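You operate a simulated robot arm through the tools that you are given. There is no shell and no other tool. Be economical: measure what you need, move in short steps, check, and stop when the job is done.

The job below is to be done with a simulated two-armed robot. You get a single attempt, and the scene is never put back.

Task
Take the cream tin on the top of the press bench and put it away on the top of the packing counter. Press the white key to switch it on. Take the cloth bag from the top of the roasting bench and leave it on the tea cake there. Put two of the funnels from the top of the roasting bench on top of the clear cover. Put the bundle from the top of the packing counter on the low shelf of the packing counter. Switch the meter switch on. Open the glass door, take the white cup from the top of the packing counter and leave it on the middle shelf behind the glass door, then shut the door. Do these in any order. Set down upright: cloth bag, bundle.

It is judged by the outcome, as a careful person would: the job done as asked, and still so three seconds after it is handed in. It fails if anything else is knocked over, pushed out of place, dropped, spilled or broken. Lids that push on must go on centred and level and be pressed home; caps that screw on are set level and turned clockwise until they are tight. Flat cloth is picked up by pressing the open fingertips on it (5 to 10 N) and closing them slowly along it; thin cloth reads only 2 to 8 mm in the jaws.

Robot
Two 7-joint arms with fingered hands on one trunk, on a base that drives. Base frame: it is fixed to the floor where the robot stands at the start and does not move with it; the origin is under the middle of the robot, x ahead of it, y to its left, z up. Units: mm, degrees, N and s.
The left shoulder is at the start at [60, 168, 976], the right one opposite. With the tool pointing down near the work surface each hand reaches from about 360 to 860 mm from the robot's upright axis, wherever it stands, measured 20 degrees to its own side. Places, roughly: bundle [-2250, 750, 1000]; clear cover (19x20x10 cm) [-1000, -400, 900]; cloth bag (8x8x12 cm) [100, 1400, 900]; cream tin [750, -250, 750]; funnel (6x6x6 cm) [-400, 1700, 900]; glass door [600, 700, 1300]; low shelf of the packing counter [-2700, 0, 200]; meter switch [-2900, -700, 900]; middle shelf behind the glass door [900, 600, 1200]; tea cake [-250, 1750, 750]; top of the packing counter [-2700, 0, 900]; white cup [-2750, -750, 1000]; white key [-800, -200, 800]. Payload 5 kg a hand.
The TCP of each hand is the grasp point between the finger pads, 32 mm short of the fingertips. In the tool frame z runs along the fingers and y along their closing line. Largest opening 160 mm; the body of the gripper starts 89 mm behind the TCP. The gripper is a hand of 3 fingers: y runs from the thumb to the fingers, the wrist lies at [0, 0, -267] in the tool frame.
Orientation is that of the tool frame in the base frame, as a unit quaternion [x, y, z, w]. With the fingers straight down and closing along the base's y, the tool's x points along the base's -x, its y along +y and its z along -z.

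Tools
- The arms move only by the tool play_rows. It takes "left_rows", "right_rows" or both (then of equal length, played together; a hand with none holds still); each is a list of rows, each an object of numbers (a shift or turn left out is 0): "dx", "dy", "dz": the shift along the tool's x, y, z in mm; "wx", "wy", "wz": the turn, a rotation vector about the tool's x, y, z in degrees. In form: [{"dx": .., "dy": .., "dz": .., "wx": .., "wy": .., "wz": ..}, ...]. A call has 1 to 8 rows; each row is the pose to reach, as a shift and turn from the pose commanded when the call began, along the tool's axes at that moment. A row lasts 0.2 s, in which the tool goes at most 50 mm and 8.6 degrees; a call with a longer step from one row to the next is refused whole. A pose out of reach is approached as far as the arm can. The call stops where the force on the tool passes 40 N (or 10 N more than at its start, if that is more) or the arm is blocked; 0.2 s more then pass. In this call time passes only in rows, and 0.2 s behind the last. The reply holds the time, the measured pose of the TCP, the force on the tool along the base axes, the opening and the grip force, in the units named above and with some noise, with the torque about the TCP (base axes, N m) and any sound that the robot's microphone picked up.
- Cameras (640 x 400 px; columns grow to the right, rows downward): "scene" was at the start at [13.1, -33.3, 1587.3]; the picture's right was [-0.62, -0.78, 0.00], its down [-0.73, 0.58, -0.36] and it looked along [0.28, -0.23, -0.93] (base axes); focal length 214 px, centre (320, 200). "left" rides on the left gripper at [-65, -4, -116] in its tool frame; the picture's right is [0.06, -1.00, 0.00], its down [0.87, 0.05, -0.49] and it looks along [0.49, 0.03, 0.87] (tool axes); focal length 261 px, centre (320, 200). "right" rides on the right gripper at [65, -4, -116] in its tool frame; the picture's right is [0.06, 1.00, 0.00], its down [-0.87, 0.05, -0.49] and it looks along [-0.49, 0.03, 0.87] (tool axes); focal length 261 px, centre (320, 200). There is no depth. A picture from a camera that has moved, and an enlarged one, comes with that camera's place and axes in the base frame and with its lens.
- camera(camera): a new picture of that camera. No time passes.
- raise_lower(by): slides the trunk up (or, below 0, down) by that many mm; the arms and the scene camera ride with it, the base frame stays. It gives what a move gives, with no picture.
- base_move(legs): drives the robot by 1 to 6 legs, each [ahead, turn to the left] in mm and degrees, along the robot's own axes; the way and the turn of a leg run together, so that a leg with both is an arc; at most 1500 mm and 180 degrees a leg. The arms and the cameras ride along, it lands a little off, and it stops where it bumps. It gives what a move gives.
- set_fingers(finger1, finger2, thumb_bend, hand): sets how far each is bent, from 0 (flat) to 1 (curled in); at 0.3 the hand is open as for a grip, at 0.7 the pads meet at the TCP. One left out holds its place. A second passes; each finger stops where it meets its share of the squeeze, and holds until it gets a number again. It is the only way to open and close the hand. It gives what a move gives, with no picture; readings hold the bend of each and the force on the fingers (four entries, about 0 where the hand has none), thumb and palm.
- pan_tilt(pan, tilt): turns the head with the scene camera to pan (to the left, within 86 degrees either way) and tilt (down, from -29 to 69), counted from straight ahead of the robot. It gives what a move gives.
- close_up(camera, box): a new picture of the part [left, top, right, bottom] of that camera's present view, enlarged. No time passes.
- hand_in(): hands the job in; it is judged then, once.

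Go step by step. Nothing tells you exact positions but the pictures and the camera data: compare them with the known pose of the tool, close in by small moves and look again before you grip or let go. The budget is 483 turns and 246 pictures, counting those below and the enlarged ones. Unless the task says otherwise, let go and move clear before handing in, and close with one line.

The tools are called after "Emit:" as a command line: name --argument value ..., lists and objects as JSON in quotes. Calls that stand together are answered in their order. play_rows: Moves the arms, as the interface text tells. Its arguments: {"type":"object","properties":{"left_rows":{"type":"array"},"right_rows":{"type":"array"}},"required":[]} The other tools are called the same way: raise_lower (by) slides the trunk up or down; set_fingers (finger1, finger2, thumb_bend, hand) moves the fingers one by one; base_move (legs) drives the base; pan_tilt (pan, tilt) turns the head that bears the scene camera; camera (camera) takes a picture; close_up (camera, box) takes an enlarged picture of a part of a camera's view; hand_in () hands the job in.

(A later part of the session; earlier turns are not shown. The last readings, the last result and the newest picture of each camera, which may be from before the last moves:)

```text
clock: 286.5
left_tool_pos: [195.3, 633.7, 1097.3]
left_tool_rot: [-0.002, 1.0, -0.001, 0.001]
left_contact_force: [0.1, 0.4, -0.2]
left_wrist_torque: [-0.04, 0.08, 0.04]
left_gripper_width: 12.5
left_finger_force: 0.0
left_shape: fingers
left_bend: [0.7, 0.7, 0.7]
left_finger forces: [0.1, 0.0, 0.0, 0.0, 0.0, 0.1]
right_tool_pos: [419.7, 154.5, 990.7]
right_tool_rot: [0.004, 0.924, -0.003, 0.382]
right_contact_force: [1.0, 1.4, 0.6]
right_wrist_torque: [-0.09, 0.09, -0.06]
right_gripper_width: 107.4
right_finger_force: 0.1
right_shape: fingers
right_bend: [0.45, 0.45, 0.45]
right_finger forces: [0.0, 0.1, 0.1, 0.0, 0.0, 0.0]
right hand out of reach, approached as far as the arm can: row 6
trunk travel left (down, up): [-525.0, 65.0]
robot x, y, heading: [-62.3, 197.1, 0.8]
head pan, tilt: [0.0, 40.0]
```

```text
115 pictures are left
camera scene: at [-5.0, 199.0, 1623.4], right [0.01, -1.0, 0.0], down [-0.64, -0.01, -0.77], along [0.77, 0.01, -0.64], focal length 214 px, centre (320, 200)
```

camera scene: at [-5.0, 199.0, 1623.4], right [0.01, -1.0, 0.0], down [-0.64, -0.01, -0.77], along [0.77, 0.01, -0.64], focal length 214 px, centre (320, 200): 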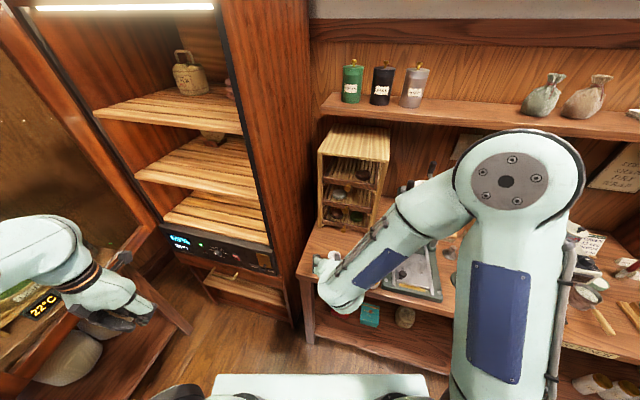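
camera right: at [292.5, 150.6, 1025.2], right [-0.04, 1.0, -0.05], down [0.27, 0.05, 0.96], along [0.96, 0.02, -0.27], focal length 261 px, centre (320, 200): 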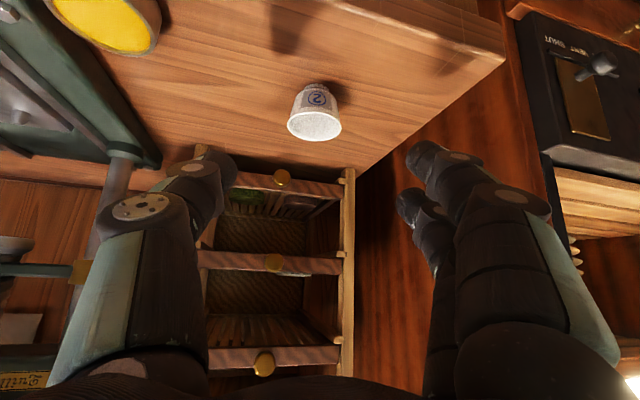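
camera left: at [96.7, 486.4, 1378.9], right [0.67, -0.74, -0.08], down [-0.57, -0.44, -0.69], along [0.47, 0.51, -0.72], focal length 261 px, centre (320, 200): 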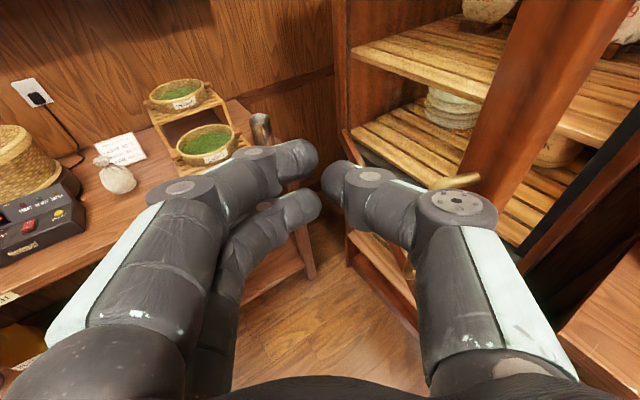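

Emit:
play_rows --right_rows '[{"dx": 3, "dy": -3, "dz": 35}, {"dx": 6, "dy": -6, "dz": 70}, {"dx": 9, "dy": -7, "dz": 100}, {"dx": 10, "dy": -7, "dz": 118}]'

Emit:
camera --camera "right"

```text
clock: 287.5
left_tool_pos: [195.2, 632.6, 1097.7]
left_tool_rot: [-0.001, 1.0, -0.001, 0.0]
left_contact_force: [0.0, -0.2, 0.4]
left_wrist_torque: [-0.03, 0.01, 0.03]
left_gripper_width: 12.2
left_finger_force: 0.0
left_shape: fingers
left_bend: [0.7, 0.7, 0.7]
left_finger forces: [0.1, 0.0, 0.0, 0.0, 0.0, 0.0]
right_tool_pos: [497.0, 148.8, 899.5]
right_tool_rot: [0.0, 0.923, -0.001, 0.386]
right_contact_force: [0.1, 1.4, -0.7]
right_wrist_torque: [-0.01, -0.01, -0.02]
right_gripper_width: 107.3
right_finger_force: 0.0
right_shape: fingers
right_bend: [0.45, 0.45, 0.45]
right_finger forces: [0.0, 0.0, 0.0, 0.0, 0.0, 0.0]
trunk travel left (down, up): [-525.0, 65.0]
robot x, y, heading: [-64.9, 199.7, 0.6]
head pan, tilt: [0.0, 40.0]
```

```text
114 pictures are left
camera right: at [368.7, 143.1, 934.4], right [-0.04, 1.0, -0.04], down [0.26, 0.05, 0.96], along [0.96, 0.03, -0.26], focal length 261 px, centre (320, 200)
```

right: 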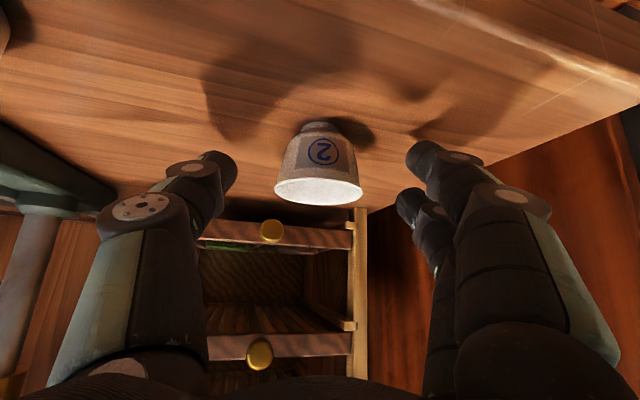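

Emit:
play_rows --right_rows '[{"dx": -1, "dz": 6}]'

Emit:
set_fingers --hand "right" --finger1 0.56 --finger2 0.56 --thumb_bend 0.56

Emit:
set_fingers --hand "right" --finger1 0.67 --finger2 0.67 --thumb_bend 0.67

Emit:
camera --camera "right"

```text
clock: 287.9
left_tool_pos: [194.7, 631.3, 1097.7]
left_tool_rot: [-0.001, 1.0, -0.001, 0.0]
left_contact_force: [-0.3, -0.4, -0.3]
left_wrist_torque: [-0.05, 0.0, -0.01]
left_gripper_width: 12.0
left_finger_force: 0.1
left_shape: fingers
left_bend: [0.7, 0.7, 0.7]
left_finger forces: [0.0, 0.1, 0.0, 0.0, 0.1, 0.0]
right_tool_pos: [502.1, 148.6, 897.0]
right_tool_rot: [0.0, 0.923, 0.0, 0.386]
right_contact_force: [-1.0, -0.8, -0.1]
right_wrist_torque: [-0.01, -0.04, 0.01]
right_gripper_width: 107.1
right_finger_force: 0.1
right_shape: fingers
right_bend: [0.45, 0.45, 0.45]
right_finger forces: [0.1, 0.1, 0.0, 0.1, 0.0, 0.1]
trunk travel left (down, up): [-525.0, 65.0]
robot x, y, heading: [-62.1, 197.0, 0.7]
head pan, tilt: [0.0, 40.0]
```

```text
clock: 288.9
left_tool_pos: [195.3, 632.0, 1097.5]
left_tool_rot: [-0.002, 1.0, -0.001, 0.001]
left_contact_force: [0.8, 0.1, 0.3]
left_wrist_torque: [-0.03, -0.02, 0.04]
left_gripper_width: 12.4
left_finger_force: 0.1
left_shape: fingers
left_bend: [0.7, 0.7, 0.7]
left_finger forces: [0.1, 0.0, 0.0, 0.1, 0.0, 0.0]
right_tool_pos: [500.6, 149.1, 896.7]
right_tool_rot: [0.0, 0.923, -0.001, 0.386]
right_contact_force: [-1.0, 0.0, 0.4]
right_wrist_torque: [-0.01, 0.01, 0.01]
right_gripper_width: 63.8
right_finger_force: 0.1
right_shape: fingers
right_bend: [0.56, 0.56, 0.56]
right_finger forces: [0.0, 0.0, 0.0, 0.0, 0.0, 0.0]
trunk travel left (down, up): [-525.0, 65.0]
robot x, y, heading: [-57.9, 196.1, 0.8]
head pan, tilt: [0.0, 40.0]
```

```text
clock: 289.9
left_tool_pos: [194.5, 633.1, 1099.2]
left_tool_rot: [-0.002, 1.0, -0.001, 0.0]
left_contact_force: [-1.6, 1.0, -0.8]
left_wrist_torque: [-0.01, 0.01, 0.02]
left_gripper_width: 12.0
left_finger_force: 0.1
left_shape: fingers
left_bend: [0.7, 0.7, 0.7]
left_finger forces: [0.0, 0.0, 0.1, 0.0, 0.0, 0.0]
right_tool_pos: [502.3, 147.8, 896.0]
right_tool_rot: [0.0, 0.922, 0.0, 0.386]
right_contact_force: [0.0, -0.1, -0.6]
right_wrist_torque: [0.02, 0.01, 0.01]
right_gripper_width: 46.6
right_finger_force: 13.3
right_shape: fingers
right_bend: [0.61, 0.61, 0.63]
right_finger forces: [6.7, 6.7, 0.0, 0.0, 12.3, 0.0]
trunk travel left (down, up): [-525.0, 65.0]
robot x, y, heading: [-59.8, 197.7, 1.0]
head pan, tilt: [0.0, 40.0]
```

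```text
113 pictures are left
camera right: at [373.8, 143.4, 931.2], right [-0.04, 1.0, -0.04], down [0.26, 0.05, 0.96], along [0.96, 0.03, -0.26], focal length 261 px, centre (320, 200)
```

right: 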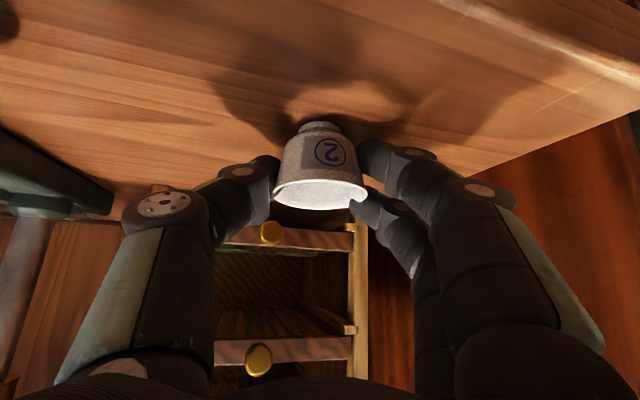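

Firm balanced grip. I lift the cup well above shelf height.

Emit:
play_rows --right_rows '[{"dx": -15, "dz": -15}, {"dx": -45, "dz": -45}, {"dx": -78, "dz": -78}, {"dx": -111, "dz": -111}, {"dx": -144, "dz": -144}, {"dx": -177, "dz": -177}, {"dx": -210, "dz": -210}, {"dx": -230, "dz": -230}]'

Emit:
base_move --legs '[[0, 28]]'

Emit:
camera --camera "right"

Emit:
camera --camera "scene"

```text
clock: 291.7
left_tool_pos: [194.7, 633.0, 1097.4]
left_tool_rot: [-0.001, 1.0, 0.0, 0.0]
left_contact_force: [0.1, 0.3, -0.2]
left_wrist_torque: [0.01, -0.02, 0.0]
left_gripper_width: 12.2
left_finger_force: 0.1
left_shape: fingers
left_bend: [0.7, 0.7, 0.7]
left_finger forces: [0.0, 0.0, 0.0, 0.0, 0.1, 0.0]
right_tool_pos: [498.0, 147.8, 1222.7]
right_tool_rot: [-0.001, 0.923, 0.0, 0.385]
right_contact_force: [-0.5, -0.5, -0.8]
right_wrist_torque: [-0.04, 0.01, 0.02]
right_gripper_width: 46.6
right_finger_force: 12.7
right_shape: fingers
right_bend: [0.61, 0.61, 0.63]
right_finger forces: [6.7, 6.6, 0.0, 0.0, 12.1, 0.0]
trunk travel left (down, up): [-525.0, 65.0]
robot x, y, heading: [-58.5, 195.6, 0.8]
head pan, tilt: [0.0, 40.0]
```

```text
clock: 293.6
left_tool_pos: [-43.8, 702.5, 1097.3]
left_tool_rot: [-0.246, 0.969, 0.0, 0.001]
left_contact_force: [-0.1, -0.1, -0.7]
left_wrist_torque: [-0.01, -0.01, 0.01]
left_gripper_width: 11.8
left_finger_force: 0.1
left_shape: fingers
left_bend: [0.7, 0.7, 0.7]
left_finger forces: [0.0, 0.0, 0.1, 0.1, 0.0, 0.0]
right_tool_pos: [453.6, 419.7, 1222.5]
right_tool_rot: [-0.227, 0.894, 0.095, 0.374]
right_contact_force: [-0.6, 0.4, -0.4]
right_wrist_torque: [-0.08, 0.0, 0.02]
right_gripper_width: 46.3
right_finger_force: 12.5
right_shape: fingers
right_bend: [0.61, 0.61, 0.63]
right_finger forces: [6.5, 6.6, 0.0, 0.1, 12.1, 0.0]
trunk travel left (down, up): [-525.0, 65.0]
robot x, y, heading: [-60.0, 194.8, 29.1]
head pan, tilt: [0.0, 40.0]
```

```text
112 pictures are left
camera right: at [343.7, 353.6, 1255.9], right [-0.51, 0.86, -0.04], down [0.2, 0.17, 0.96], along [0.83, 0.49, -0.26], focal length 261 px, centre (320, 200)
```

right: 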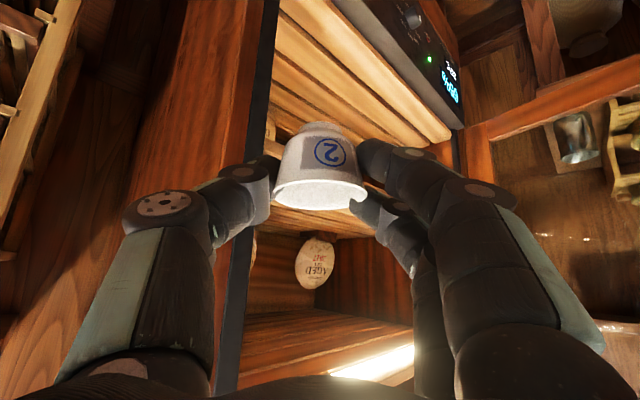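

```text
111 pictures are left
camera scene: at [-14.0, 223.6, 1623.4], right [0.49, -0.87, 0.0], down [-0.56, -0.31, -0.77], along [0.67, 0.37, -0.64], focal length 214 px, centre (320, 200)
```

scene: 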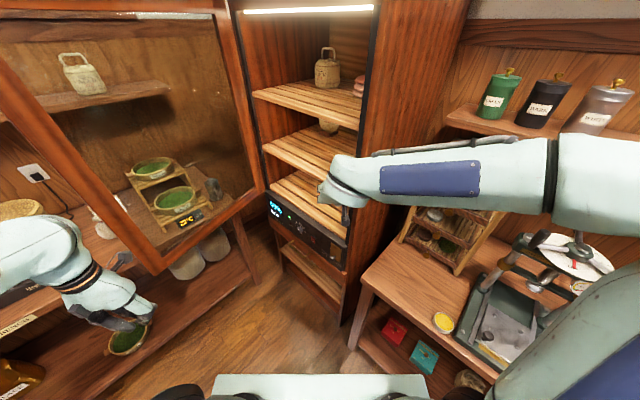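

Emit:
close_up --camera "right" --box '[220, 0, 460, 400]'

Emit:
close_up --camera "scene" --box '[230, 60, 400, 240]'

```text
1.00 times, centred on (340, 200) of right (not enlarged: the box is as wide or as high as the picture)
camera zoom: at [343.7, 353.6, 1255.9], right [-0.51, 0.86, -0.04], down [0.2, 0.17, 0.96], along [0.83, 0.49, -0.26], focal length 261 px, centre (300, 200)
```

zoom: 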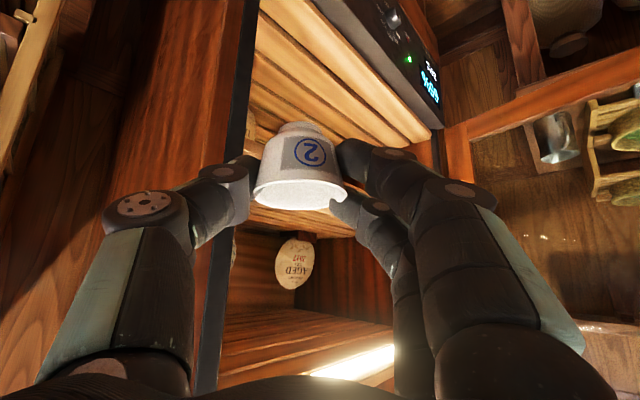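

```text
2.22 times, centred on (315, 150) of scene
camera zoom: at [-14.0, 223.6, 1623.4], right [0.49, -0.87, 0.0], down [-0.56, -0.31, -0.77], along [0.67, 0.37, -0.64], focal length 477 px, centre (331, 311)
```

zoom: 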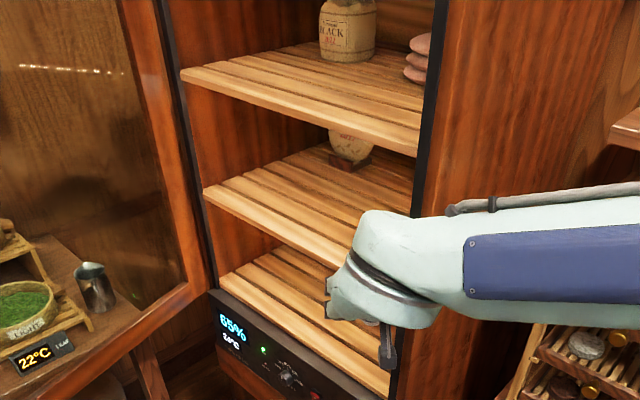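

I raise the trunk 60 mm so the cup clears the middle shelf, and move the base 80 mm closer.

Emit:
raise_lower --by 60

Emit:
base_move --legs '[[80, 0]]'

Emit:
camera --camera "right"

Emit:
camera --camera "scene"

```text
clock: 294.6
left_tool_pos: [-42.6, 701.9, 1157.8]
left_tool_rot: [-0.246, 0.969, 0.0, 0.001]
left_contact_force: [0.6, 0.0, -0.1]
left_wrist_torque: [0.01, 0.02, 0.01]
left_gripper_width: 12.2
left_finger_force: 0.1
left_shape: fingers
left_bend: [0.7, 0.7, 0.7]
left_finger forces: [0.1, 0.0, 0.0, 0.0, 0.0, 0.0]
right_tool_pos: [453.5, 417.9, 1283.1]
right_tool_rot: [-0.226, 0.895, 0.095, 0.374]
right_contact_force: [0.0, -0.3, -0.8]
right_wrist_torque: [-0.03, 0.0, 0.0]
right_gripper_width: 46.6
right_finger_force: 12.3
right_shape: fingers
right_bend: [0.61, 0.61, 0.63]
right_finger forces: [6.4, 6.6, 0.1, 0.1, 12.0, 0.1]
trunk travel left (down, up): [-585.0, 5.0]
robot x, y, heading: [-63.5, 197.6, 29.2]
head pan, tilt: [0.0, 40.0]
```

```text
clock: 295.6
left_tool_pos: [26.5, 740.9, 1157.2]
left_tool_rot: [-0.246, 0.969, 0.0, 0.0]
left_contact_force: [0.5, 0.8, -0.7]
left_wrist_torque: [-0.03, 0.05, 0.0]
left_gripper_width: 12.2
left_finger_force: 0.1
left_shape: fingers
left_bend: [0.7, 0.7, 0.7]
left_finger forces: [0.1, 0.0, 0.0, 0.0, 0.0, 0.0]
right_tool_pos: [523.4, 457.9, 1280.3]
right_tool_rot: [-0.226, 0.895, 0.094, 0.373]
right_contact_force: [0.8, 0.8, -1.4]
right_wrist_torque: [0.0, -0.02, -0.01]
right_gripper_width: 46.5
right_finger_force: 12.9
right_shape: fingers
right_bend: [0.61, 0.61, 0.63]
right_finger forces: [6.5, 6.6, 0.0, 0.0, 12.1, 0.1]
trunk travel left (down, up): [-585.0, 5.0]
robot x, y, heading: [8.8, 236.0, 29.3]
head pan, tilt: [0.0, 40.0]
```

```text
108 pictures are left
camera right: at [414.3, 392.5, 1315.1], right [-0.51, 0.86, -0.04], down [0.2, 0.17, 0.96], along [0.83, 0.49, -0.26], focal length 261 px, centre (320, 200)
```

right: 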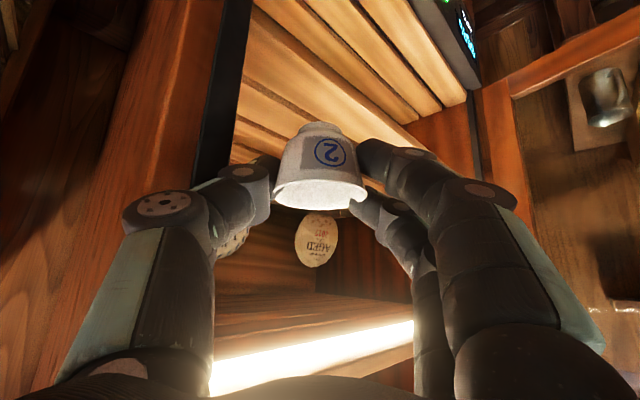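

```text
107 pictures are left
camera scene: at [57.1, 262.8, 1683.3], right [0.49, -0.87, 0.0], down [-0.56, -0.31, -0.77], along [0.67, 0.37, -0.64], focal length 214 px, centre (320, 200)
```

scene: 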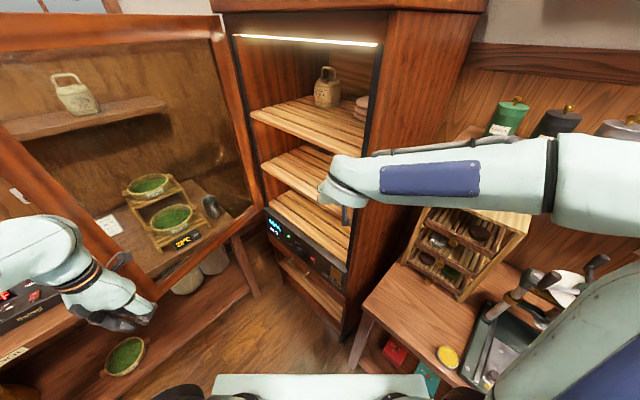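

Emit:
play_rows --right_rows '[{"dx": 13, "dy": 0, "dz": 13}, {"dx": 25, "dy": 2, "dz": 25}, {"dx": 2, "dy": 6, "dz": 48}, {"dx": -21, "dy": 9, "dz": 71}, {"dx": -44, "dy": 13, "dz": 94}, {"dx": -67, "dy": 16, "dz": 117}]'

Emit:
camera --camera "right"

Emit:
camera --camera "scene"

```text
clock: 297.0
left_tool_pos: [25.9, 740.9, 1158.9]
left_tool_rot: [-0.246, 0.969, -0.001, 0.0]
left_contact_force: [0.0, 0.0, 0.7]
left_wrist_torque: [-0.02, 0.0, -0.01]
left_gripper_width: 12.3
left_finger_force: 0.0
left_shape: fingers
left_bend: [0.7, 0.7, 0.7]
left_finger forces: [0.1, 0.0, 0.0, 0.1, 0.0, 0.0]
right_tool_pos: [631.0, 534.9, 1246.2]
right_tool_rot: [-0.226, 0.895, 0.094, 0.373]
right_contact_force: [0.0, 0.2, -0.7]
right_wrist_torque: [-0.01, 0.0, 0.0]
right_gripper_width: 46.4
right_finger_force: 13.3
right_shape: fingers
right_bend: [0.61, 0.61, 0.63]
right_finger forces: [6.5, 6.6, 0.0, 0.1, 12.1, 0.0]
trunk travel left (down, up): [-585.0, 5.0]
robot x, y, heading: [7.7, 233.1, 29.1]
head pan, tilt: [0.0, 40.0]
```

```text
106 pictures are left
camera right: at [520.6, 469.0, 1280.2], right [-0.51, 0.86, -0.04], down [0.2, 0.17, 0.96], along [0.83, 0.49, -0.26], focal length 261 px, centre (320, 200)
```

right: 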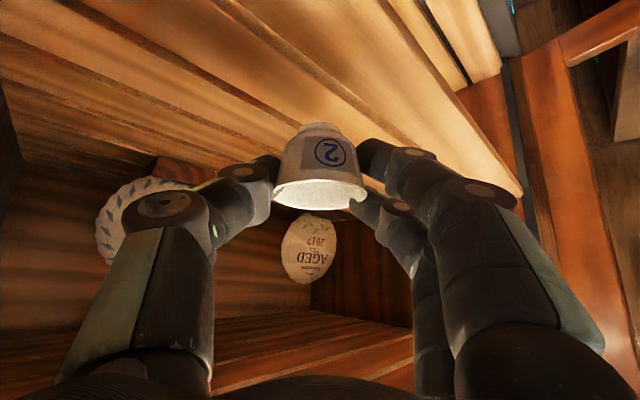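

```text
105 pictures are left
camera scene: at [55.8, 262.4, 1683.3], right [0.49, -0.87, 0.0], down [-0.56, -0.31, -0.77], along [0.67, 0.37, -0.64], focal length 214 px, centre (320, 200)
```

scene: 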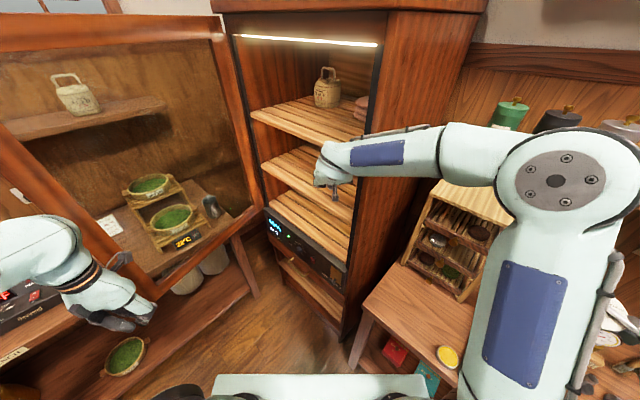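

Emit:
play_rows --right_rows '[{"dx": 8, "dz": 8}, {"dx": 14, "dz": 14}, {"dx": 18, "dz": 18}, {"dx": 22, "dz": 22}]'

Emit:
camera --camera "right"

```text
clock: 298.0
left_tool_pos: [26.2, 739.6, 1158.1]
left_tool_rot: [-0.246, 0.969, 0.0, 0.001]
left_contact_force: [0.0, 0.0, 0.9]
left_wrist_torque: [0.02, 0.0, 0.0]
left_gripper_width: 12.3
left_finger_force: 0.0
left_shape: fingers
left_bend: [0.7, 0.7, 0.7]
left_finger forces: [0.0, 0.0, 0.0, 0.0, 0.1, 0.0]
right_tool_pos: [628.8, 534.3, 1214.9]
right_tool_rot: [-0.227, 0.894, 0.095, 0.374]
right_contact_force: [0.1, 0.0, 0.4]
right_wrist_torque: [0.0, 0.02, -0.01]
right_gripper_width: 46.6
right_finger_force: 12.7
right_shape: fingers
right_bend: [0.61, 0.61, 0.63]
right_finger forces: [6.6, 6.6, 0.1, 0.0, 12.1, 0.0]
trunk travel left (down, up): [-585.0, 5.0]
robot x, y, heading: [9.1, 236.0, 29.1]
head pan, tilt: [0.0, 40.0]
```

```text
104 pictures are left
camera right: at [518.9, 468.3, 1249.4], right [-0.51, 0.86, -0.04], down [0.2, 0.17, 0.96], along [0.83, 0.49, -0.26], focal length 261 px, centre (320, 200)
```

right: 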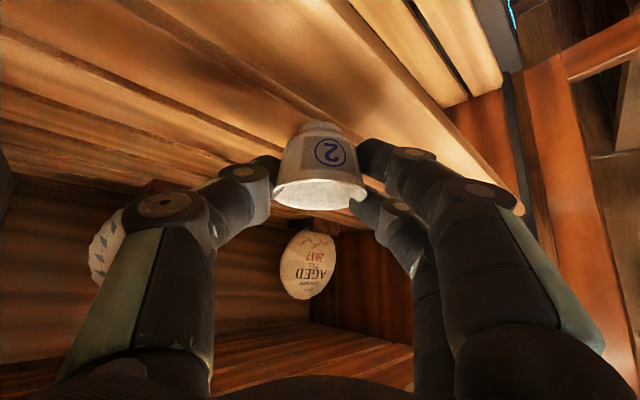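

Emit:
play_rows --right_rows '[{"dx": 5, "dz": 5}, {"dx": 9, "dz": 9}, {"dx": 13, "dz": 13}, {"dx": 17, "dz": 17}]'

```text
clock: 299.0
left_tool_pos: [24.8, 740.1, 1158.7]
left_tool_rot: [-0.247, 0.969, -0.001, 0.001]
left_contact_force: [-0.2, -0.7, -2.0]
left_wrist_torque: [0.01, 0.03, -0.01]
left_gripper_width: 12.3
left_finger_force: 0.0
left_shape: fingers
left_bend: [0.7, 0.7, 0.7]
left_finger forces: [0.0, 0.1, 0.0, 0.0, 0.0, 0.1]
right_tool_pos: [631.2, 534.0, 1194.5]
right_tool_rot: [-0.226, 0.893, 0.096, 0.377]
right_contact_force: [2.8, 1.2, 10.5]
right_wrist_torque: [0.16, -0.14, -0.07]
right_gripper_width: 46.0
right_finger_force: 12.9
right_shape: fingers
right_bend: [0.62, 0.61, 0.64]
right_finger forces: [6.5, 6.2, 0.0, 0.0, 12.8, 0.0]
trunk travel left (down, up): [-585.0, 5.0]
robot x, y, heading: [9.3, 233.3, 29.3]
head pan, tilt: [0.0, 40.0]
```

Contact felt. I check and then release.

Emit:
camera --camera "right"

Emit:
set_fingers --hand "right" --finger1 0.52 --finger2 0.52 --thumb_bend 0.52

Emit:
camera --camera "right"

```text
103 pictures are left
camera right: at [520.7, 467.8, 1228.5], right [-0.51, 0.86, -0.04], down [0.2, 0.17, 0.97], along [0.83, 0.49, -0.26], focal length 261 px, centre (320, 200)
```

right: 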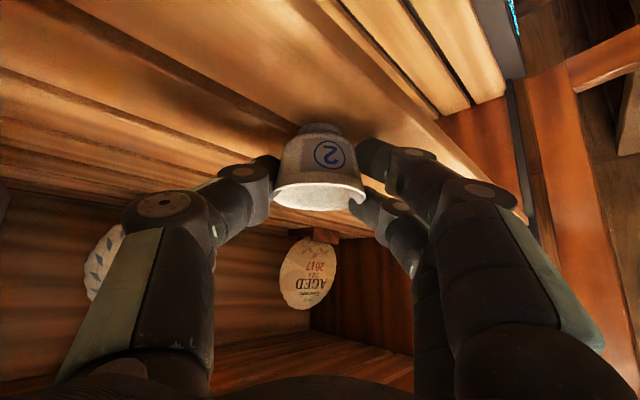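

```text
clock: 300.0
left_tool_pos: [26.3, 740.2, 1159.2]
left_tool_rot: [-0.246, 0.969, -0.001, 0.001]
left_contact_force: [-0.1, 0.0, 0.4]
left_wrist_torque: [0.03, -0.01, 0.01]
left_gripper_width: 12.2
left_finger_force: 0.1
left_shape: fingers
left_bend: [0.7, 0.7, 0.7]
left_finger forces: [0.1, 0.0, 0.0, 0.0, 0.0, 0.0]
right_tool_pos: [629.8, 531.7, 1192.8]
right_tool_rot: [-0.226, 0.894, 0.095, 0.374]
right_contact_force: [4.8, -3.1, 13.0]
right_wrist_torque: [0.41, -0.09, -0.13]
right_gripper_width: 68.9
right_finger_force: 6.8
right_shape: fingers
right_bend: [0.57, 0.52, 0.52]
right_finger forces: [13.3, 0.0, 0.0, 0.0, 0.0, 0.0]
trunk travel left (down, up): [-585.0, 5.0]
robot x, y, heading: [10.0, 237.6, 29.2]
head pan, tilt: [0.0, 40.0]
```

```text
102 pictures are left
camera right: at [520.6, 466.8, 1227.2], right [-0.51, 0.86, -0.04], down [0.2, 0.17, 0.96], along [0.83, 0.49, -0.26], focal length 261 px, centre (320, 200)
```

right: 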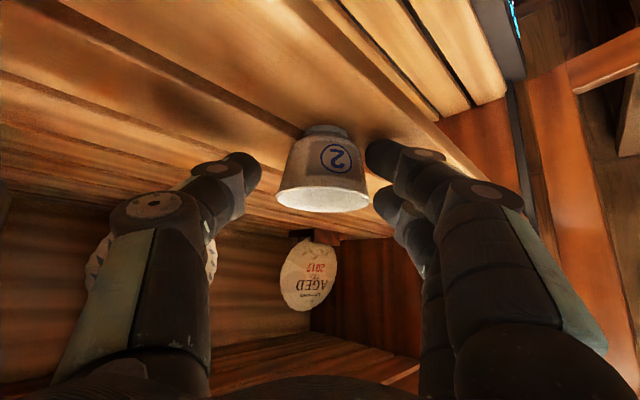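

Emit:
play_rows --right_rows '[{"dx": -3, "dz": -4}, {"dx": -3, "dz": -30}, {"dx": -3, "dz": -70}, {"dx": 5, "dz": -110}, {"dx": 15, "dz": -145}]'

Emit:
camera --camera "right"

```text
clock: 301.2
left_tool_pos: [25.9, 739.0, 1159.6]
left_tool_rot: [-0.246, 0.969, -0.001, 0.001]
left_contact_force: [0.0, -0.8, 0.1]
left_wrist_torque: [0.04, 0.0, 0.03]
left_gripper_width: 12.2
left_finger_force: 0.1
left_shape: fingers
left_bend: [0.7, 0.7, 0.7]
left_finger forces: [0.0, 0.0, 0.0, 0.0, 0.0, 0.0]
right_tool_pos: [530.0, 478.1, 1284.3]
right_tool_rot: [-0.227, 0.894, 0.094, 0.374]
right_contact_force: [-0.2, -0.4, -0.3]
right_wrist_torque: [-0.02, -0.03, 0.0]
right_gripper_width: 78.6
right_finger_force: 0.1
right_shape: fingers
right_bend: [0.52, 0.52, 0.52]
right_finger forces: [0.1, 0.1, 0.0, 0.0, 0.0, 0.1]
trunk travel left (down, up): [-585.0, 5.0]
robot x, y, heading: [9.2, 236.8, 29.2]
head pan, tilt: [0.0, 40.0]
```

```text
101 pictures are left
camera right: at [418.9, 413.2, 1318.2], right [-0.51, 0.86, -0.04], down [0.2, 0.17, 0.96], along [0.83, 0.49, -0.26], focal length 261 px, centre (320, 200)
```

right: 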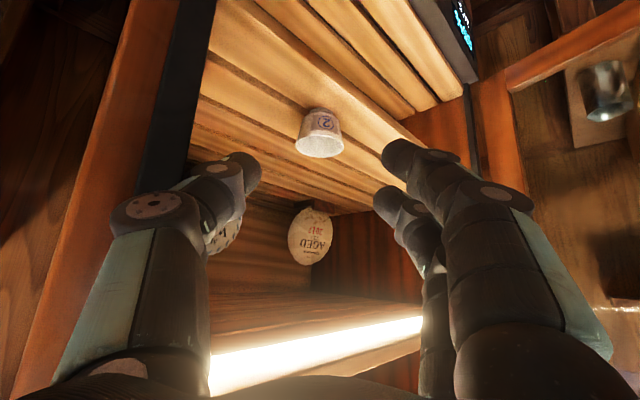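

Emit:
play_rows --right_rows '[{"dz": -40, "dx": 10}, {"dz": -80, "dx": 30, "dy": -20}, {"dz": -110, "dx": 60, "dy": -60}]'

Emit:
close_up --camera "scene" --box '[220, 60, 400, 240]'

```text
refused: row 3 steps farther than a row can; nothing moved
```

```text
2.22 times, centred on (310, 150) of scene
camera zoom: at [54.4, 260.9, 1683.4], right [0.49, -0.87, 0.0], down [-0.56, -0.31, -0.77], along [0.67, 0.37, -0.64], focal length 477 px, centre (342, 311)
```

zoom: 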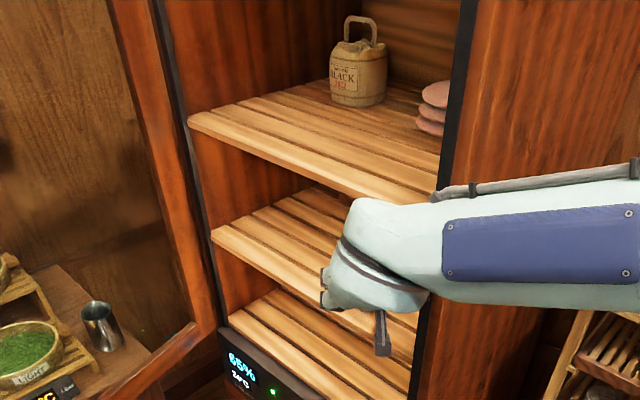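

Emit:
base_move --legs '[[-220, 0]]'

Emit:
close_up --camera "scene" --box '[230, 60, 390, 240]'

Emit:
camera --camera "right"

```text
clock: 302.9
left_tool_pos: [-165.6, 632.4, 1158.8]
left_tool_rot: [-0.246, 0.969, -0.001, 0.001]
left_contact_force: [1.1, 0.4, 0.6]
left_wrist_torque: [0.05, -0.04, -0.03]
left_gripper_width: 12.2
left_finger_force: 0.1
left_shape: fingers
left_bend: [0.7, 0.7, 0.7]
left_finger forces: [0.1, 0.0, 0.0, 0.2, 0.0, 0.0]
right_tool_pos: [337.7, 371.9, 1284.2]
right_tool_rot: [-0.226, 0.894, 0.095, 0.375]
right_contact_force: [0.1, 0.2, -0.3]
right_wrist_torque: [0.0, -0.02, 0.02]
right_gripper_width: 78.4
right_finger_force: 0.0
right_shape: fingers
right_bend: [0.52, 0.52, 0.52]
right_finger forces: [0.0, 0.1, 0.0, 0.1, 0.0, 0.0]
trunk travel left (down, up): [-585.0, 5.0]
robot x, y, heading: [-184.2, 128.8, 29.2]
head pan, tilt: [0.0, 40.0]
```

```text
2.22 times, centred on (310, 150) of scene
camera zoom: at [-137.1, 154.3, 1683.5], right [0.49, -0.87, 0.0], down [-0.56, -0.31, -0.77], along [0.67, 0.37, -0.64], focal length 477 px, centre (342, 311)
```

zoom: 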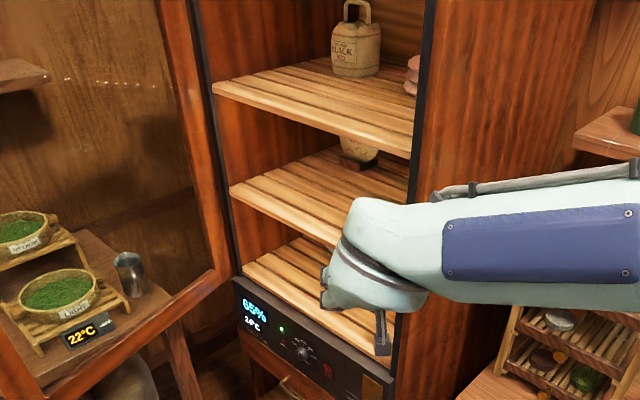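

```text
98 pictures are left
camera right: at [228.2, 306.7, 1318.4], right [-0.51, 0.86, -0.04], down [0.2, 0.17, 0.96], along [0.83, 0.49, -0.26], focal length 261 px, centre (320, 200)
```

right: 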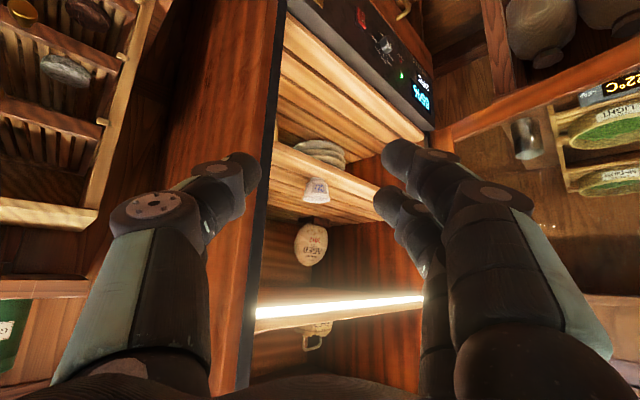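

The cup stands on the middle shelf. Now I bring the right hand back to its rest posture, lower the trunk, and go round to push the door shut from its outer side.

Emit:
play_rows --right_rows '[{"dx": 20, "dz": 10, "wy": 7.5}, {"dx": 45, "dz": 25, "wy": 15}, {"dx": 70, "dz": 42, "wy": 22.5}, {"dx": 95, "dz": 60, "wy": 30}, {"dx": 120, "dz": 80, "wy": 37.5}, {"dx": 140, "dz": 95, "wy": 45}]'

Emit:
raise_lower --by -60

Emit:
base_move --legs '[[-80, 0], [0, 75], [560, 0], [0, -104]]'

Emit:
pan_tilt --pan 10 --tilt 25

Emit:
camera --camera "scene"

```text
clock: 304.3
left_tool_pos: [-164.3, 634.2, 1157.8]
left_tool_rot: [-0.246, 0.969, -0.001, 0.0]
left_contact_force: [0.4, 0.1, 0.5]
left_wrist_torque: [0.03, 0.02, -0.02]
left_gripper_width: 12.1
left_finger_force: 0.1
left_shape: fingers
left_bend: [0.7, 0.7, 0.7]
left_finger forces: [0.0, 0.1, 0.0, 0.0, 0.1, 0.1]
right_tool_pos: [313.1, 361.0, 1116.7]
right_tool_rot: [-0.244, 0.97, 0.001, 0.003]
right_contact_force: [0.0, -0.1, -0.1]
right_wrist_torque: [-0.01, 0.02, -0.01]
right_gripper_width: 78.7
right_finger_force: 0.1
right_shape: fingers
right_bend: [0.52, 0.52, 0.52]
right_finger forces: [0.0, 0.0, 0.0, 0.1, 0.1, 0.0]
trunk travel left (down, up): [-585.0, 5.0]
robot x, y, heading: [-181.9, 126.8, 28.9]
head pan, tilt: [0.0, 40.0]
```

```text
clock: 305.3
left_tool_pos: [-164.8, 633.5, 1097.9]
left_tool_rot: [-0.247, 0.969, 0.0, 0.001]
left_contact_force: [0.1, 0.0, -0.6]
left_wrist_torque: [-0.03, -0.01, 0.0]
left_gripper_width: 12.3
left_finger_force: 0.1
left_shape: fingers
left_bend: [0.7, 0.7, 0.7]
left_finger forces: [0.0, 0.0, 0.0, 0.0, 0.1, 0.0]
right_tool_pos: [312.7, 360.6, 1059.4]
right_tool_rot: [-0.246, 0.969, 0.001, 0.004]
right_contact_force: [-0.3, -0.2, 0.1]
right_wrist_torque: [0.01, 0.02, -0.02]
right_gripper_width: 78.6
right_finger_force: 0.0
right_shape: fingers
right_bend: [0.52, 0.52, 0.52]
right_finger forces: [0.0, 0.1, 0.0, 0.0, 0.0, 0.1]
trunk travel left (down, up): [-525.0, 65.0]
robot x, y, heading: [-181.7, 127.0, 29.2]
head pan, tilt: [0.0, 40.0]
```

```text
clock: 308.9
left_tool_pos: [-684.4, 359.0, 1101.6]
left_tool_rot: [-0.702, 0.712, 0.006, 0.008]
left_contact_force: [2.5, 3.5, 0.5]
left_wrist_torque: [0.03, 0.02, -0.06]
left_gripper_width: 12.3
left_finger_force: 1.9
left_shape: fingers
left_bend: [0.7, 0.71, 0.7]
left_finger forces: [0.0, 3.3, 0.1, 0.0, 0.1, 0.0]
right_tool_pos: [-211.5, 632.6, 1058.9]
right_tool_rot: [-0.701, 0.713, 0.003, 0.002]
right_contact_force: [0.4, 0.0, 0.0]
right_wrist_torque: [-0.02, 0.05, 0.0]
right_gripper_width: 79.0
right_finger_force: 0.1
right_shape: fingers
right_bend: [0.52, 0.52, 0.52]
right_finger forces: [0.0, 0.0, 0.0, 0.0, 0.0, 0.0]
trunk travel left (down, up): [-525.0, 65.0]
robot x, y, heading: [-254.4, 94.4, 89.6]
head pan, tilt: [0.0, 40.0]
stopped in leg 2: the force on the tool passed its limit at 50 N (the readings are from after the stop); the commanded pose is now the measured one
```

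```text
clock: 309.7
left_tool_pos: [-684.0, 357.5, 1101.3]
left_tool_rot: [-0.701, 0.713, 0.006, 0.008]
left_contact_force: [1.3, 3.7, 2.5]
left_wrist_torque: [-0.01, 0.08, -0.1]
left_gripper_width: 12.3
left_finger_force: 2.4
left_shape: fingers
left_bend: [0.7, 0.71, 0.7]
left_finger forces: [0.0, 5.5, 0.0, 0.1, 0.0, 0.0]
right_tool_pos: [-211.1, 634.6, 1057.2]
right_tool_rot: [-0.701, 0.714, 0.002, 0.003]
right_contact_force: [0.2, 0.5, 0.8]
right_wrist_torque: [-0.01, 0.0, 0.03]
right_gripper_width: 78.7
right_finger_force: 0.0
right_shape: fingers
right_bend: [0.52, 0.52, 0.52]
right_finger forces: [0.0, 0.0, 0.0, 0.1, 0.0, 0.1]
trunk travel left (down, up): [-525.0, 65.0]
robot x, y, heading: [-251.6, 90.6, 90.1]
head pan, tilt: [10.0, 25.0]
```

```text
97 pictures are left
camera scene: at [-269.9, 150.2, 1646.6], right [0.99, 0.17, 0.0], down [0.07, -0.42, -0.91], along [-0.15, 0.89, -0.42], focal length 214 px, centre (320, 200)
```

scene: 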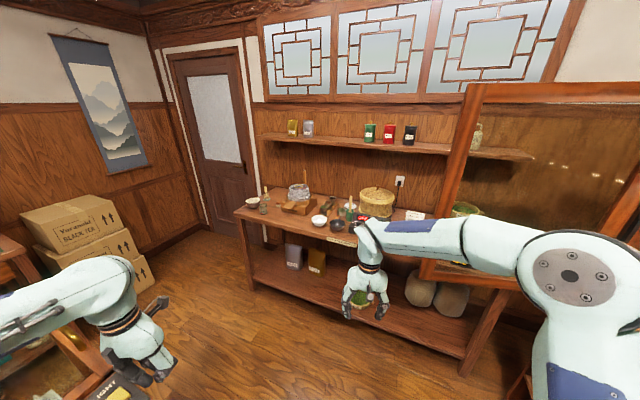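

The left hand, still stretched out to the side, bumped the glass box on the central table. I check it immediately.

Emit:
camera --camera "left"

Emit:
pan_tilt --pan 80 --tilt 40

Emit:
camera --camera "scene"

```text
96 pictures are left
camera left: at [-679.3, 421.6, 1219.3], right [1.0, -0.08, 0.0], down [-0.07, -0.88, 0.48], along [-0.04, -0.47, -0.88], focal length 261 px, centre (320, 200)
```

left: 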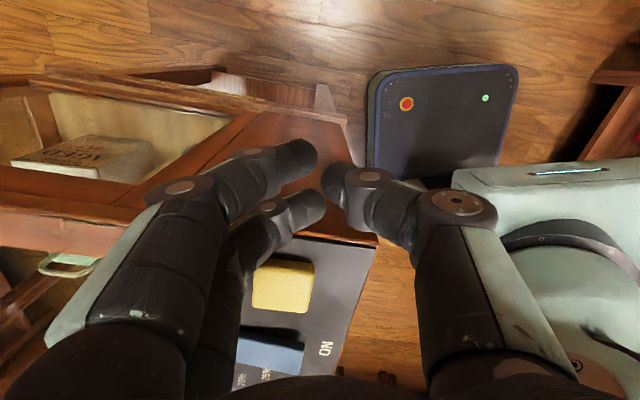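

```text
clock: 311.1
left_tool_pos: [-682.9, 357.4, 1100.9]
left_tool_rot: [-0.701, 0.713, 0.006, 0.008]
left_contact_force: [2.3, 6.3, 4.5]
left_wrist_torque: [0.0, 0.09, -0.14]
left_gripper_width: 12.2
left_finger_force: 3.3
left_shape: fingers
left_bend: [0.7, 0.71, 0.7]
left_finger forces: [0.0, 7.1, 0.0, 0.1, 0.0, 0.0]
right_tool_pos: [-213.8, 634.6, 1059.1]
right_tool_rot: [-0.701, 0.714, 0.002, 0.002]
right_contact_force: [-0.7, -1.0, 1.0]
right_wrist_torque: [0.02, -0.02, 0.02]
right_gripper_width: 78.8
right_finger_force: 0.1
right_shape: fingers
right_bend: [0.52, 0.52, 0.52]
right_finger forces: [0.0, 0.0, 0.0, 0.0, 0.0, 0.0]
trunk travel left (down, up): [-525.0, 65.0]
robot x, y, heading: [-254.8, 90.7, 89.6]
head pan, tilt: [80.0, 40.0]
```

```text
95 pictures are left
camera scene: at [-338.2, 74.8, 1623.4], right [0.18, 0.98, 0.0], down [0.63, -0.12, -0.77], along [-0.75, 0.14, -0.64], focal length 214 px, centre (320, 200)
```

scene: 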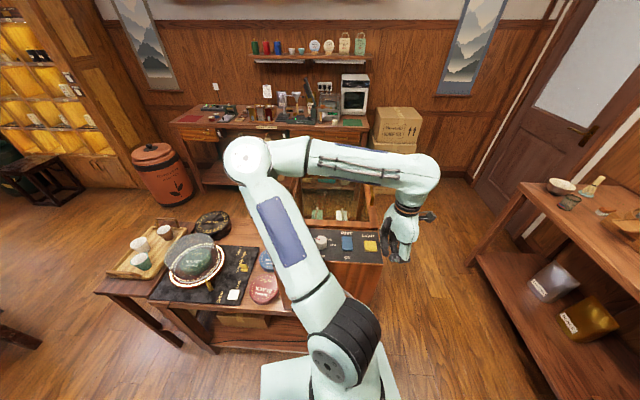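

Emit:
play_rows --left_rows '[{"dz": -25}, {"dz": -60}, {"dz": -100}]'

Emit:
camera --camera "left"

Emit:
close_up --camera "scene" --box '[270, 160, 430, 300]'

```text
clock: 311.9
left_tool_pos: [-693.0, 367.9, 1108.1]
left_tool_rot: [-0.701, 0.713, 0.005, 0.007]
left_contact_force: [0.0, 0.6, -0.3]
left_wrist_torque: [0.02, -0.01, -0.02]
left_gripper_width: 12.4
left_finger_force: 0.1
left_shape: fingers
left_bend: [0.7, 0.7, 0.7]
left_finger forces: [0.0, 0.0, 0.0, 0.1, 0.1, 0.0]
left hand out of reach, approached as far as the arm can: row 1, 2, 3
right_tool_pos: [-213.3, 634.3, 1058.5]
right_tool_rot: [-0.701, 0.713, 0.002, 0.003]
right_contact_force: [-0.7, -0.5, -0.2]
right_wrist_torque: [-0.01, 0.0, 0.0]
right_gripper_width: 78.9
right_finger_force: 0.1
right_shape: fingers
right_bend: [0.52, 0.52, 0.52]
right_finger forces: [0.0, 0.0, 0.0, 0.1, 0.1, 0.1]
trunk travel left (down, up): [-525.0, 65.0]
robot x, y, heading: [-255.7, 86.6, 89.5]
head pan, tilt: [80.0, 40.0]
```

```text
94 pictures are left
camera left: at [-689.3, 431.7, 1225.8], right [1.0, -0.08, 0.0], down [-0.07, -0.88, 0.48], along [-0.04, -0.47, -0.88], focal length 261 px, centre (320, 200)
```

left: 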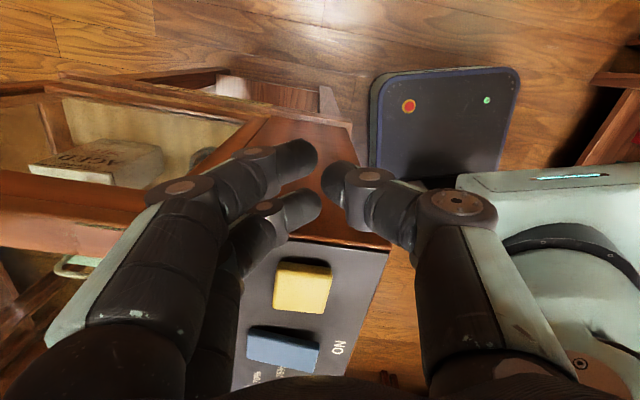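

```text
2.86 times, centred on (350, 230) of scene
camera zoom: at [-338.7, 74.1, 1623.4], right [0.18, 0.98, 0.0], down [0.63, -0.12, -0.77], along [-0.75, 0.14, -0.64], focal length 613 px, centre (234, 114)
```

zoom: 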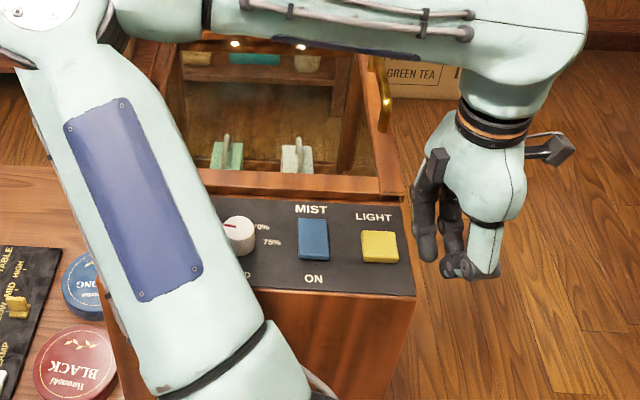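

The glass box looks undisturbed. I tuck the left hand in properly before driving on.

Emit:
play_rows --left_rows '[{"dx": -20, "dy": -40}, {"dx": -40, "dy": -80}, {"dx": -55, "dy": -120}, {"dx": -60, "dy": -165}, {"dx": -60, "dy": -195}]'

Emit:
base_move --legs '[[0, 2], [640, 0]]'

Emit:
base_move --legs '[[0, -92]]'

Emit:
pan_tilt --pan 10 --tilt 30

Emit:
camera --camera "scene"

```text
clock: 313.1
left_tool_pos: [-502.6, 436.4, 1102.7]
left_tool_rot: [-0.701, 0.713, 0.007, 0.007]
left_contact_force: [0.0, -0.7, 0.3]
left_wrist_torque: [0.02, 0.0, 0.0]
left_gripper_width: 12.5
left_finger_force: 0.0
left_shape: fingers
left_bend: [0.7, 0.7, 0.7]
left_finger forces: [0.0, 0.0, 0.1, 0.1, 0.1, 0.0]
left hand out of reach, approached as far as the arm can: row 2, 3, 4, 5
right_tool_pos: [-213.0, 634.5, 1057.7]
right_tool_rot: [-0.702, 0.713, 0.002, 0.003]
right_contact_force: [0.1, 0.4, 0.3]
right_wrist_torque: [0.03, -0.01, 0.03]
right_gripper_width: 78.6
right_finger_force: 0.1
right_shape: fingers
right_bend: [0.52, 0.52, 0.52]
right_finger forces: [0.0, 0.1, 0.1, 0.1, 0.0, 0.1]
trunk travel left (down, up): [-525.0, 65.0]
robot x, y, heading: [-253.8, 90.7, 89.7]
head pan, tilt: [80.0, 40.0]
```

```text
clock: 317.1
left_tool_pos: [-530.4, 1075.4, 1102.0]
left_tool_rot: [0.711, -0.703, -0.007, -0.007]
left_contact_force: [-0.1, 0.8, 0.2]
left_wrist_torque: [-0.03, -0.01, 0.01]
left_gripper_width: 12.3
left_finger_force: 0.0
left_shape: fingers
left_bend: [0.7, 0.7, 0.7]
left_finger forces: [0.0, 0.1, 0.0, 0.0, 0.1, 0.1]
right_tool_pos: [-245.3, 1280.7, 1056.5]
right_tool_rot: [0.712, -0.702, -0.002, -0.002]
right_contact_force: [0.1, 1.3, -0.4]
right_wrist_torque: [-0.03, -0.02, 0.09]
right_gripper_width: 78.9
right_finger_force: 0.0
right_shape: fingers
right_bend: [0.52, 0.52, 0.52]
right_finger forces: [0.0, 0.1, 0.0, 0.1, 0.0, 0.1]
trunk travel left (down, up): [-525.0, 65.0]
robot x, y, heading: [-270.9, 735.3, 91.4]
head pan, tilt: [80.0, 40.0]
```

```text
clock: 321.6
left_tool_pos: [88.9, 965.8, 1102.6]
left_tool_rot: [0.034, 0.999, -0.001, 0.009]
left_contact_force: [0.1, 0.4, -1.2]
left_wrist_torque: [-0.01, -0.03, 0.0]
left_gripper_width: 12.2
left_finger_force: 0.1
left_shape: fingers
left_bend: [0.7, 0.7, 0.7]
left_finger forces: [0.0, 0.0, 0.0, 0.0, 0.0, 0.0]
right_tool_pos: [270.2, 666.6, 1058.0]
right_tool_rot: [0.034, 0.999, 0.0, 0.003]
right_contact_force: [0.7, -0.7, 0.1]
right_wrist_torque: [-0.01, 0.0, 0.0]
right_gripper_width: 79.0
right_finger_force: 0.0
right_shape: fingers
right_bend: [0.52, 0.52, 0.52]
right_finger forces: [0.0, 0.1, 0.0, 0.1, 0.0, 0.1]
trunk travel left (down, up): [-525.0, 65.0]
robot x, y, heading: [-270.8, 735.3, -3.2]
head pan, tilt: [80.0, 40.0]
```

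```text
clock: 323.1
left_tool_pos: [88.3, 967.9, 1102.5]
left_tool_rot: [0.034, 0.999, 0.0, 0.009]
left_contact_force: [0.0, -0.6, -0.3]
left_wrist_torque: [0.01, -0.02, -0.01]
left_gripper_width: 12.5
left_finger_force: 0.1
left_shape: fingers
left_bend: [0.7, 0.7, 0.7]
left_finger forces: [0.0, 0.0, 0.0, 0.0, 0.1, 0.0]
right_tool_pos: [271.2, 666.3, 1057.7]
right_tool_rot: [0.034, 0.999, -0.001, 0.004]
right_contact_force: [-0.9, -0.5, 0.3]
right_wrist_torque: [0.02, 0.03, -0.04]
right_gripper_width: 79.1
right_finger_force: 0.1
right_shape: fingers
right_bend: [0.52, 0.52, 0.52]
right_finger forces: [0.0, 0.0, 0.0, 0.1, 0.0, 0.1]
trunk travel left (down, up): [-525.0, 65.0]
robot x, y, heading: [-270.4, 738.3, -3.1]
head pan, tilt: [10.0, 30.0]
```

```text
92 pictures are left
camera scene: at [-211.8, 748.0, 1638.7], right [0.12, -0.99, 0.0], down [-0.5, -0.06, -0.87], along [0.86, 0.1, -0.5], focal length 214 px, centre (320, 200)
```

scene: 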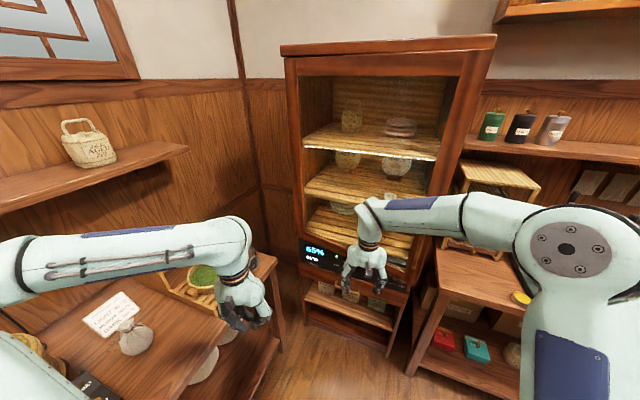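

Emit:
play_rows --right_rows '[{"dx": 45}, {"dx": 90}, {"dx": 135, "dy": -30}, {"dx": 175, "dy": -60}, {"dx": 200, "dy": -95}]'

Emit:
camera --camera "scene"

Emit:
close_up --camera "scene" --box '[280, 30, 500, 300]'

```text
refused: row 3 steps farther than a row can; nothing moved
```

```text
91 pictures are left
camera scene: at [-211.8, 748.0, 1638.7], right [0.12, -0.99, 0.0], down [-0.5, -0.06, -0.87], along [0.86, 0.1, -0.5], focal length 214 px, centre (320, 200)
```

scene: 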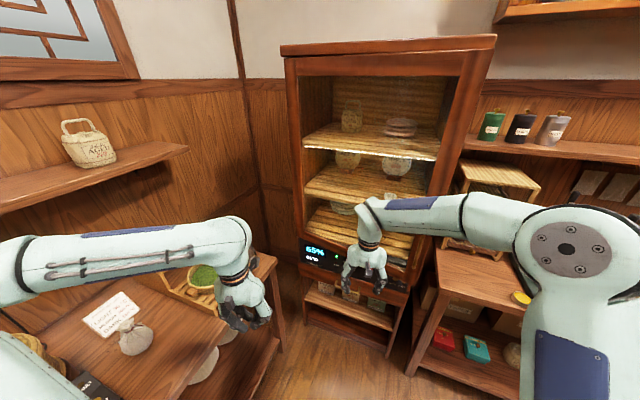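

```text
1.48 times, centred on (390, 165) of scene
camera zoom: at [-211.8, 748.0, 1638.7], right [0.12, -0.99, 0.0], down [-0.5, -0.06, -0.87], along [0.86, 0.1, -0.5], focal length 318 px, centre (216, 252)
```

zoom: 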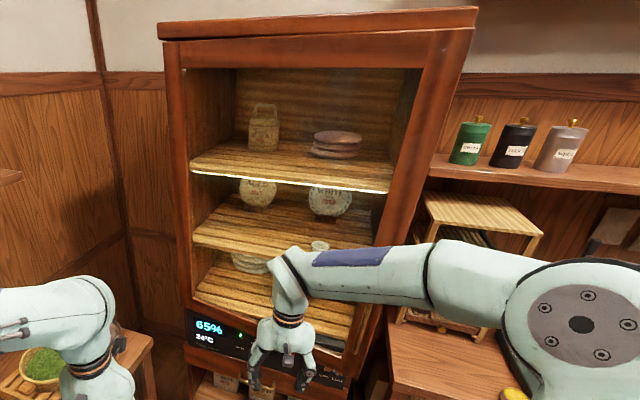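

Emit:
play_rows --right_rows '[{"dx": 40}, {"dx": 80}, {"dx": 120, "dy": -20}, {"dx": 150, "dy": -50}, {"dx": 180, "dy": -85}]'

Emit:
camera --camera "scene"

```text
clock: 324.3
left_tool_pos: [87.5, 966.5, 1103.4]
left_tool_rot: [0.033, 0.999, 0.0, 0.01]
left_contact_force: [-0.5, 0.3, -0.5]
left_wrist_torque: [0.0, -0.02, 0.02]
left_gripper_width: 11.9
left_finger_force: 0.0
left_shape: fingers
left_bend: [0.7, 0.7, 0.7]
left_finger forces: [0.0, 0.1, 0.0, 0.1, 0.1, 0.0]
right_tool_pos: [85.0, 591.1, 1057.0]
right_tool_rot: [0.033, 0.999, 0.001, 0.005]
right_contact_force: [0.5, 0.2, -0.2]
right_wrist_torque: [0.03, -0.02, 0.02]
right_gripper_width: 78.9
right_finger_force: 0.1
right_shape: fingers
right_bend: [0.52, 0.52, 0.52]
right_finger forces: [0.1, 0.0, 0.0, 0.0, 0.1, 0.0]
trunk travel left (down, up): [-525.0, 65.0]
robot x, y, heading: [-269.8, 734.3, -3.2]
head pan, tilt: [10.0, 30.0]
```

```text
89 pictures are left
camera scene: at [-213.2, 746.8, 1638.8], right [0.12, -0.99, 0.0], down [-0.5, -0.06, -0.87], along [0.86, 0.1, -0.5], focal length 214 px, centre (320, 200)
```

scene: 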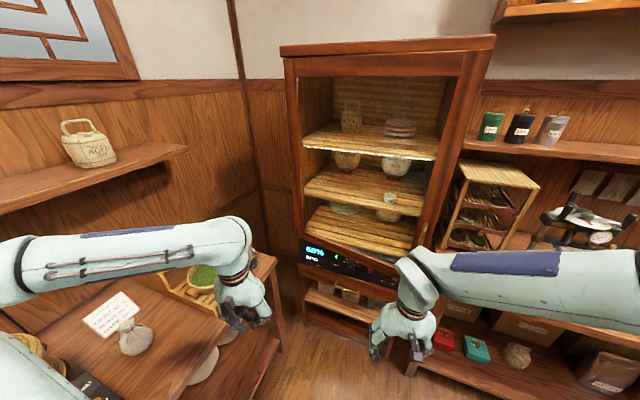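

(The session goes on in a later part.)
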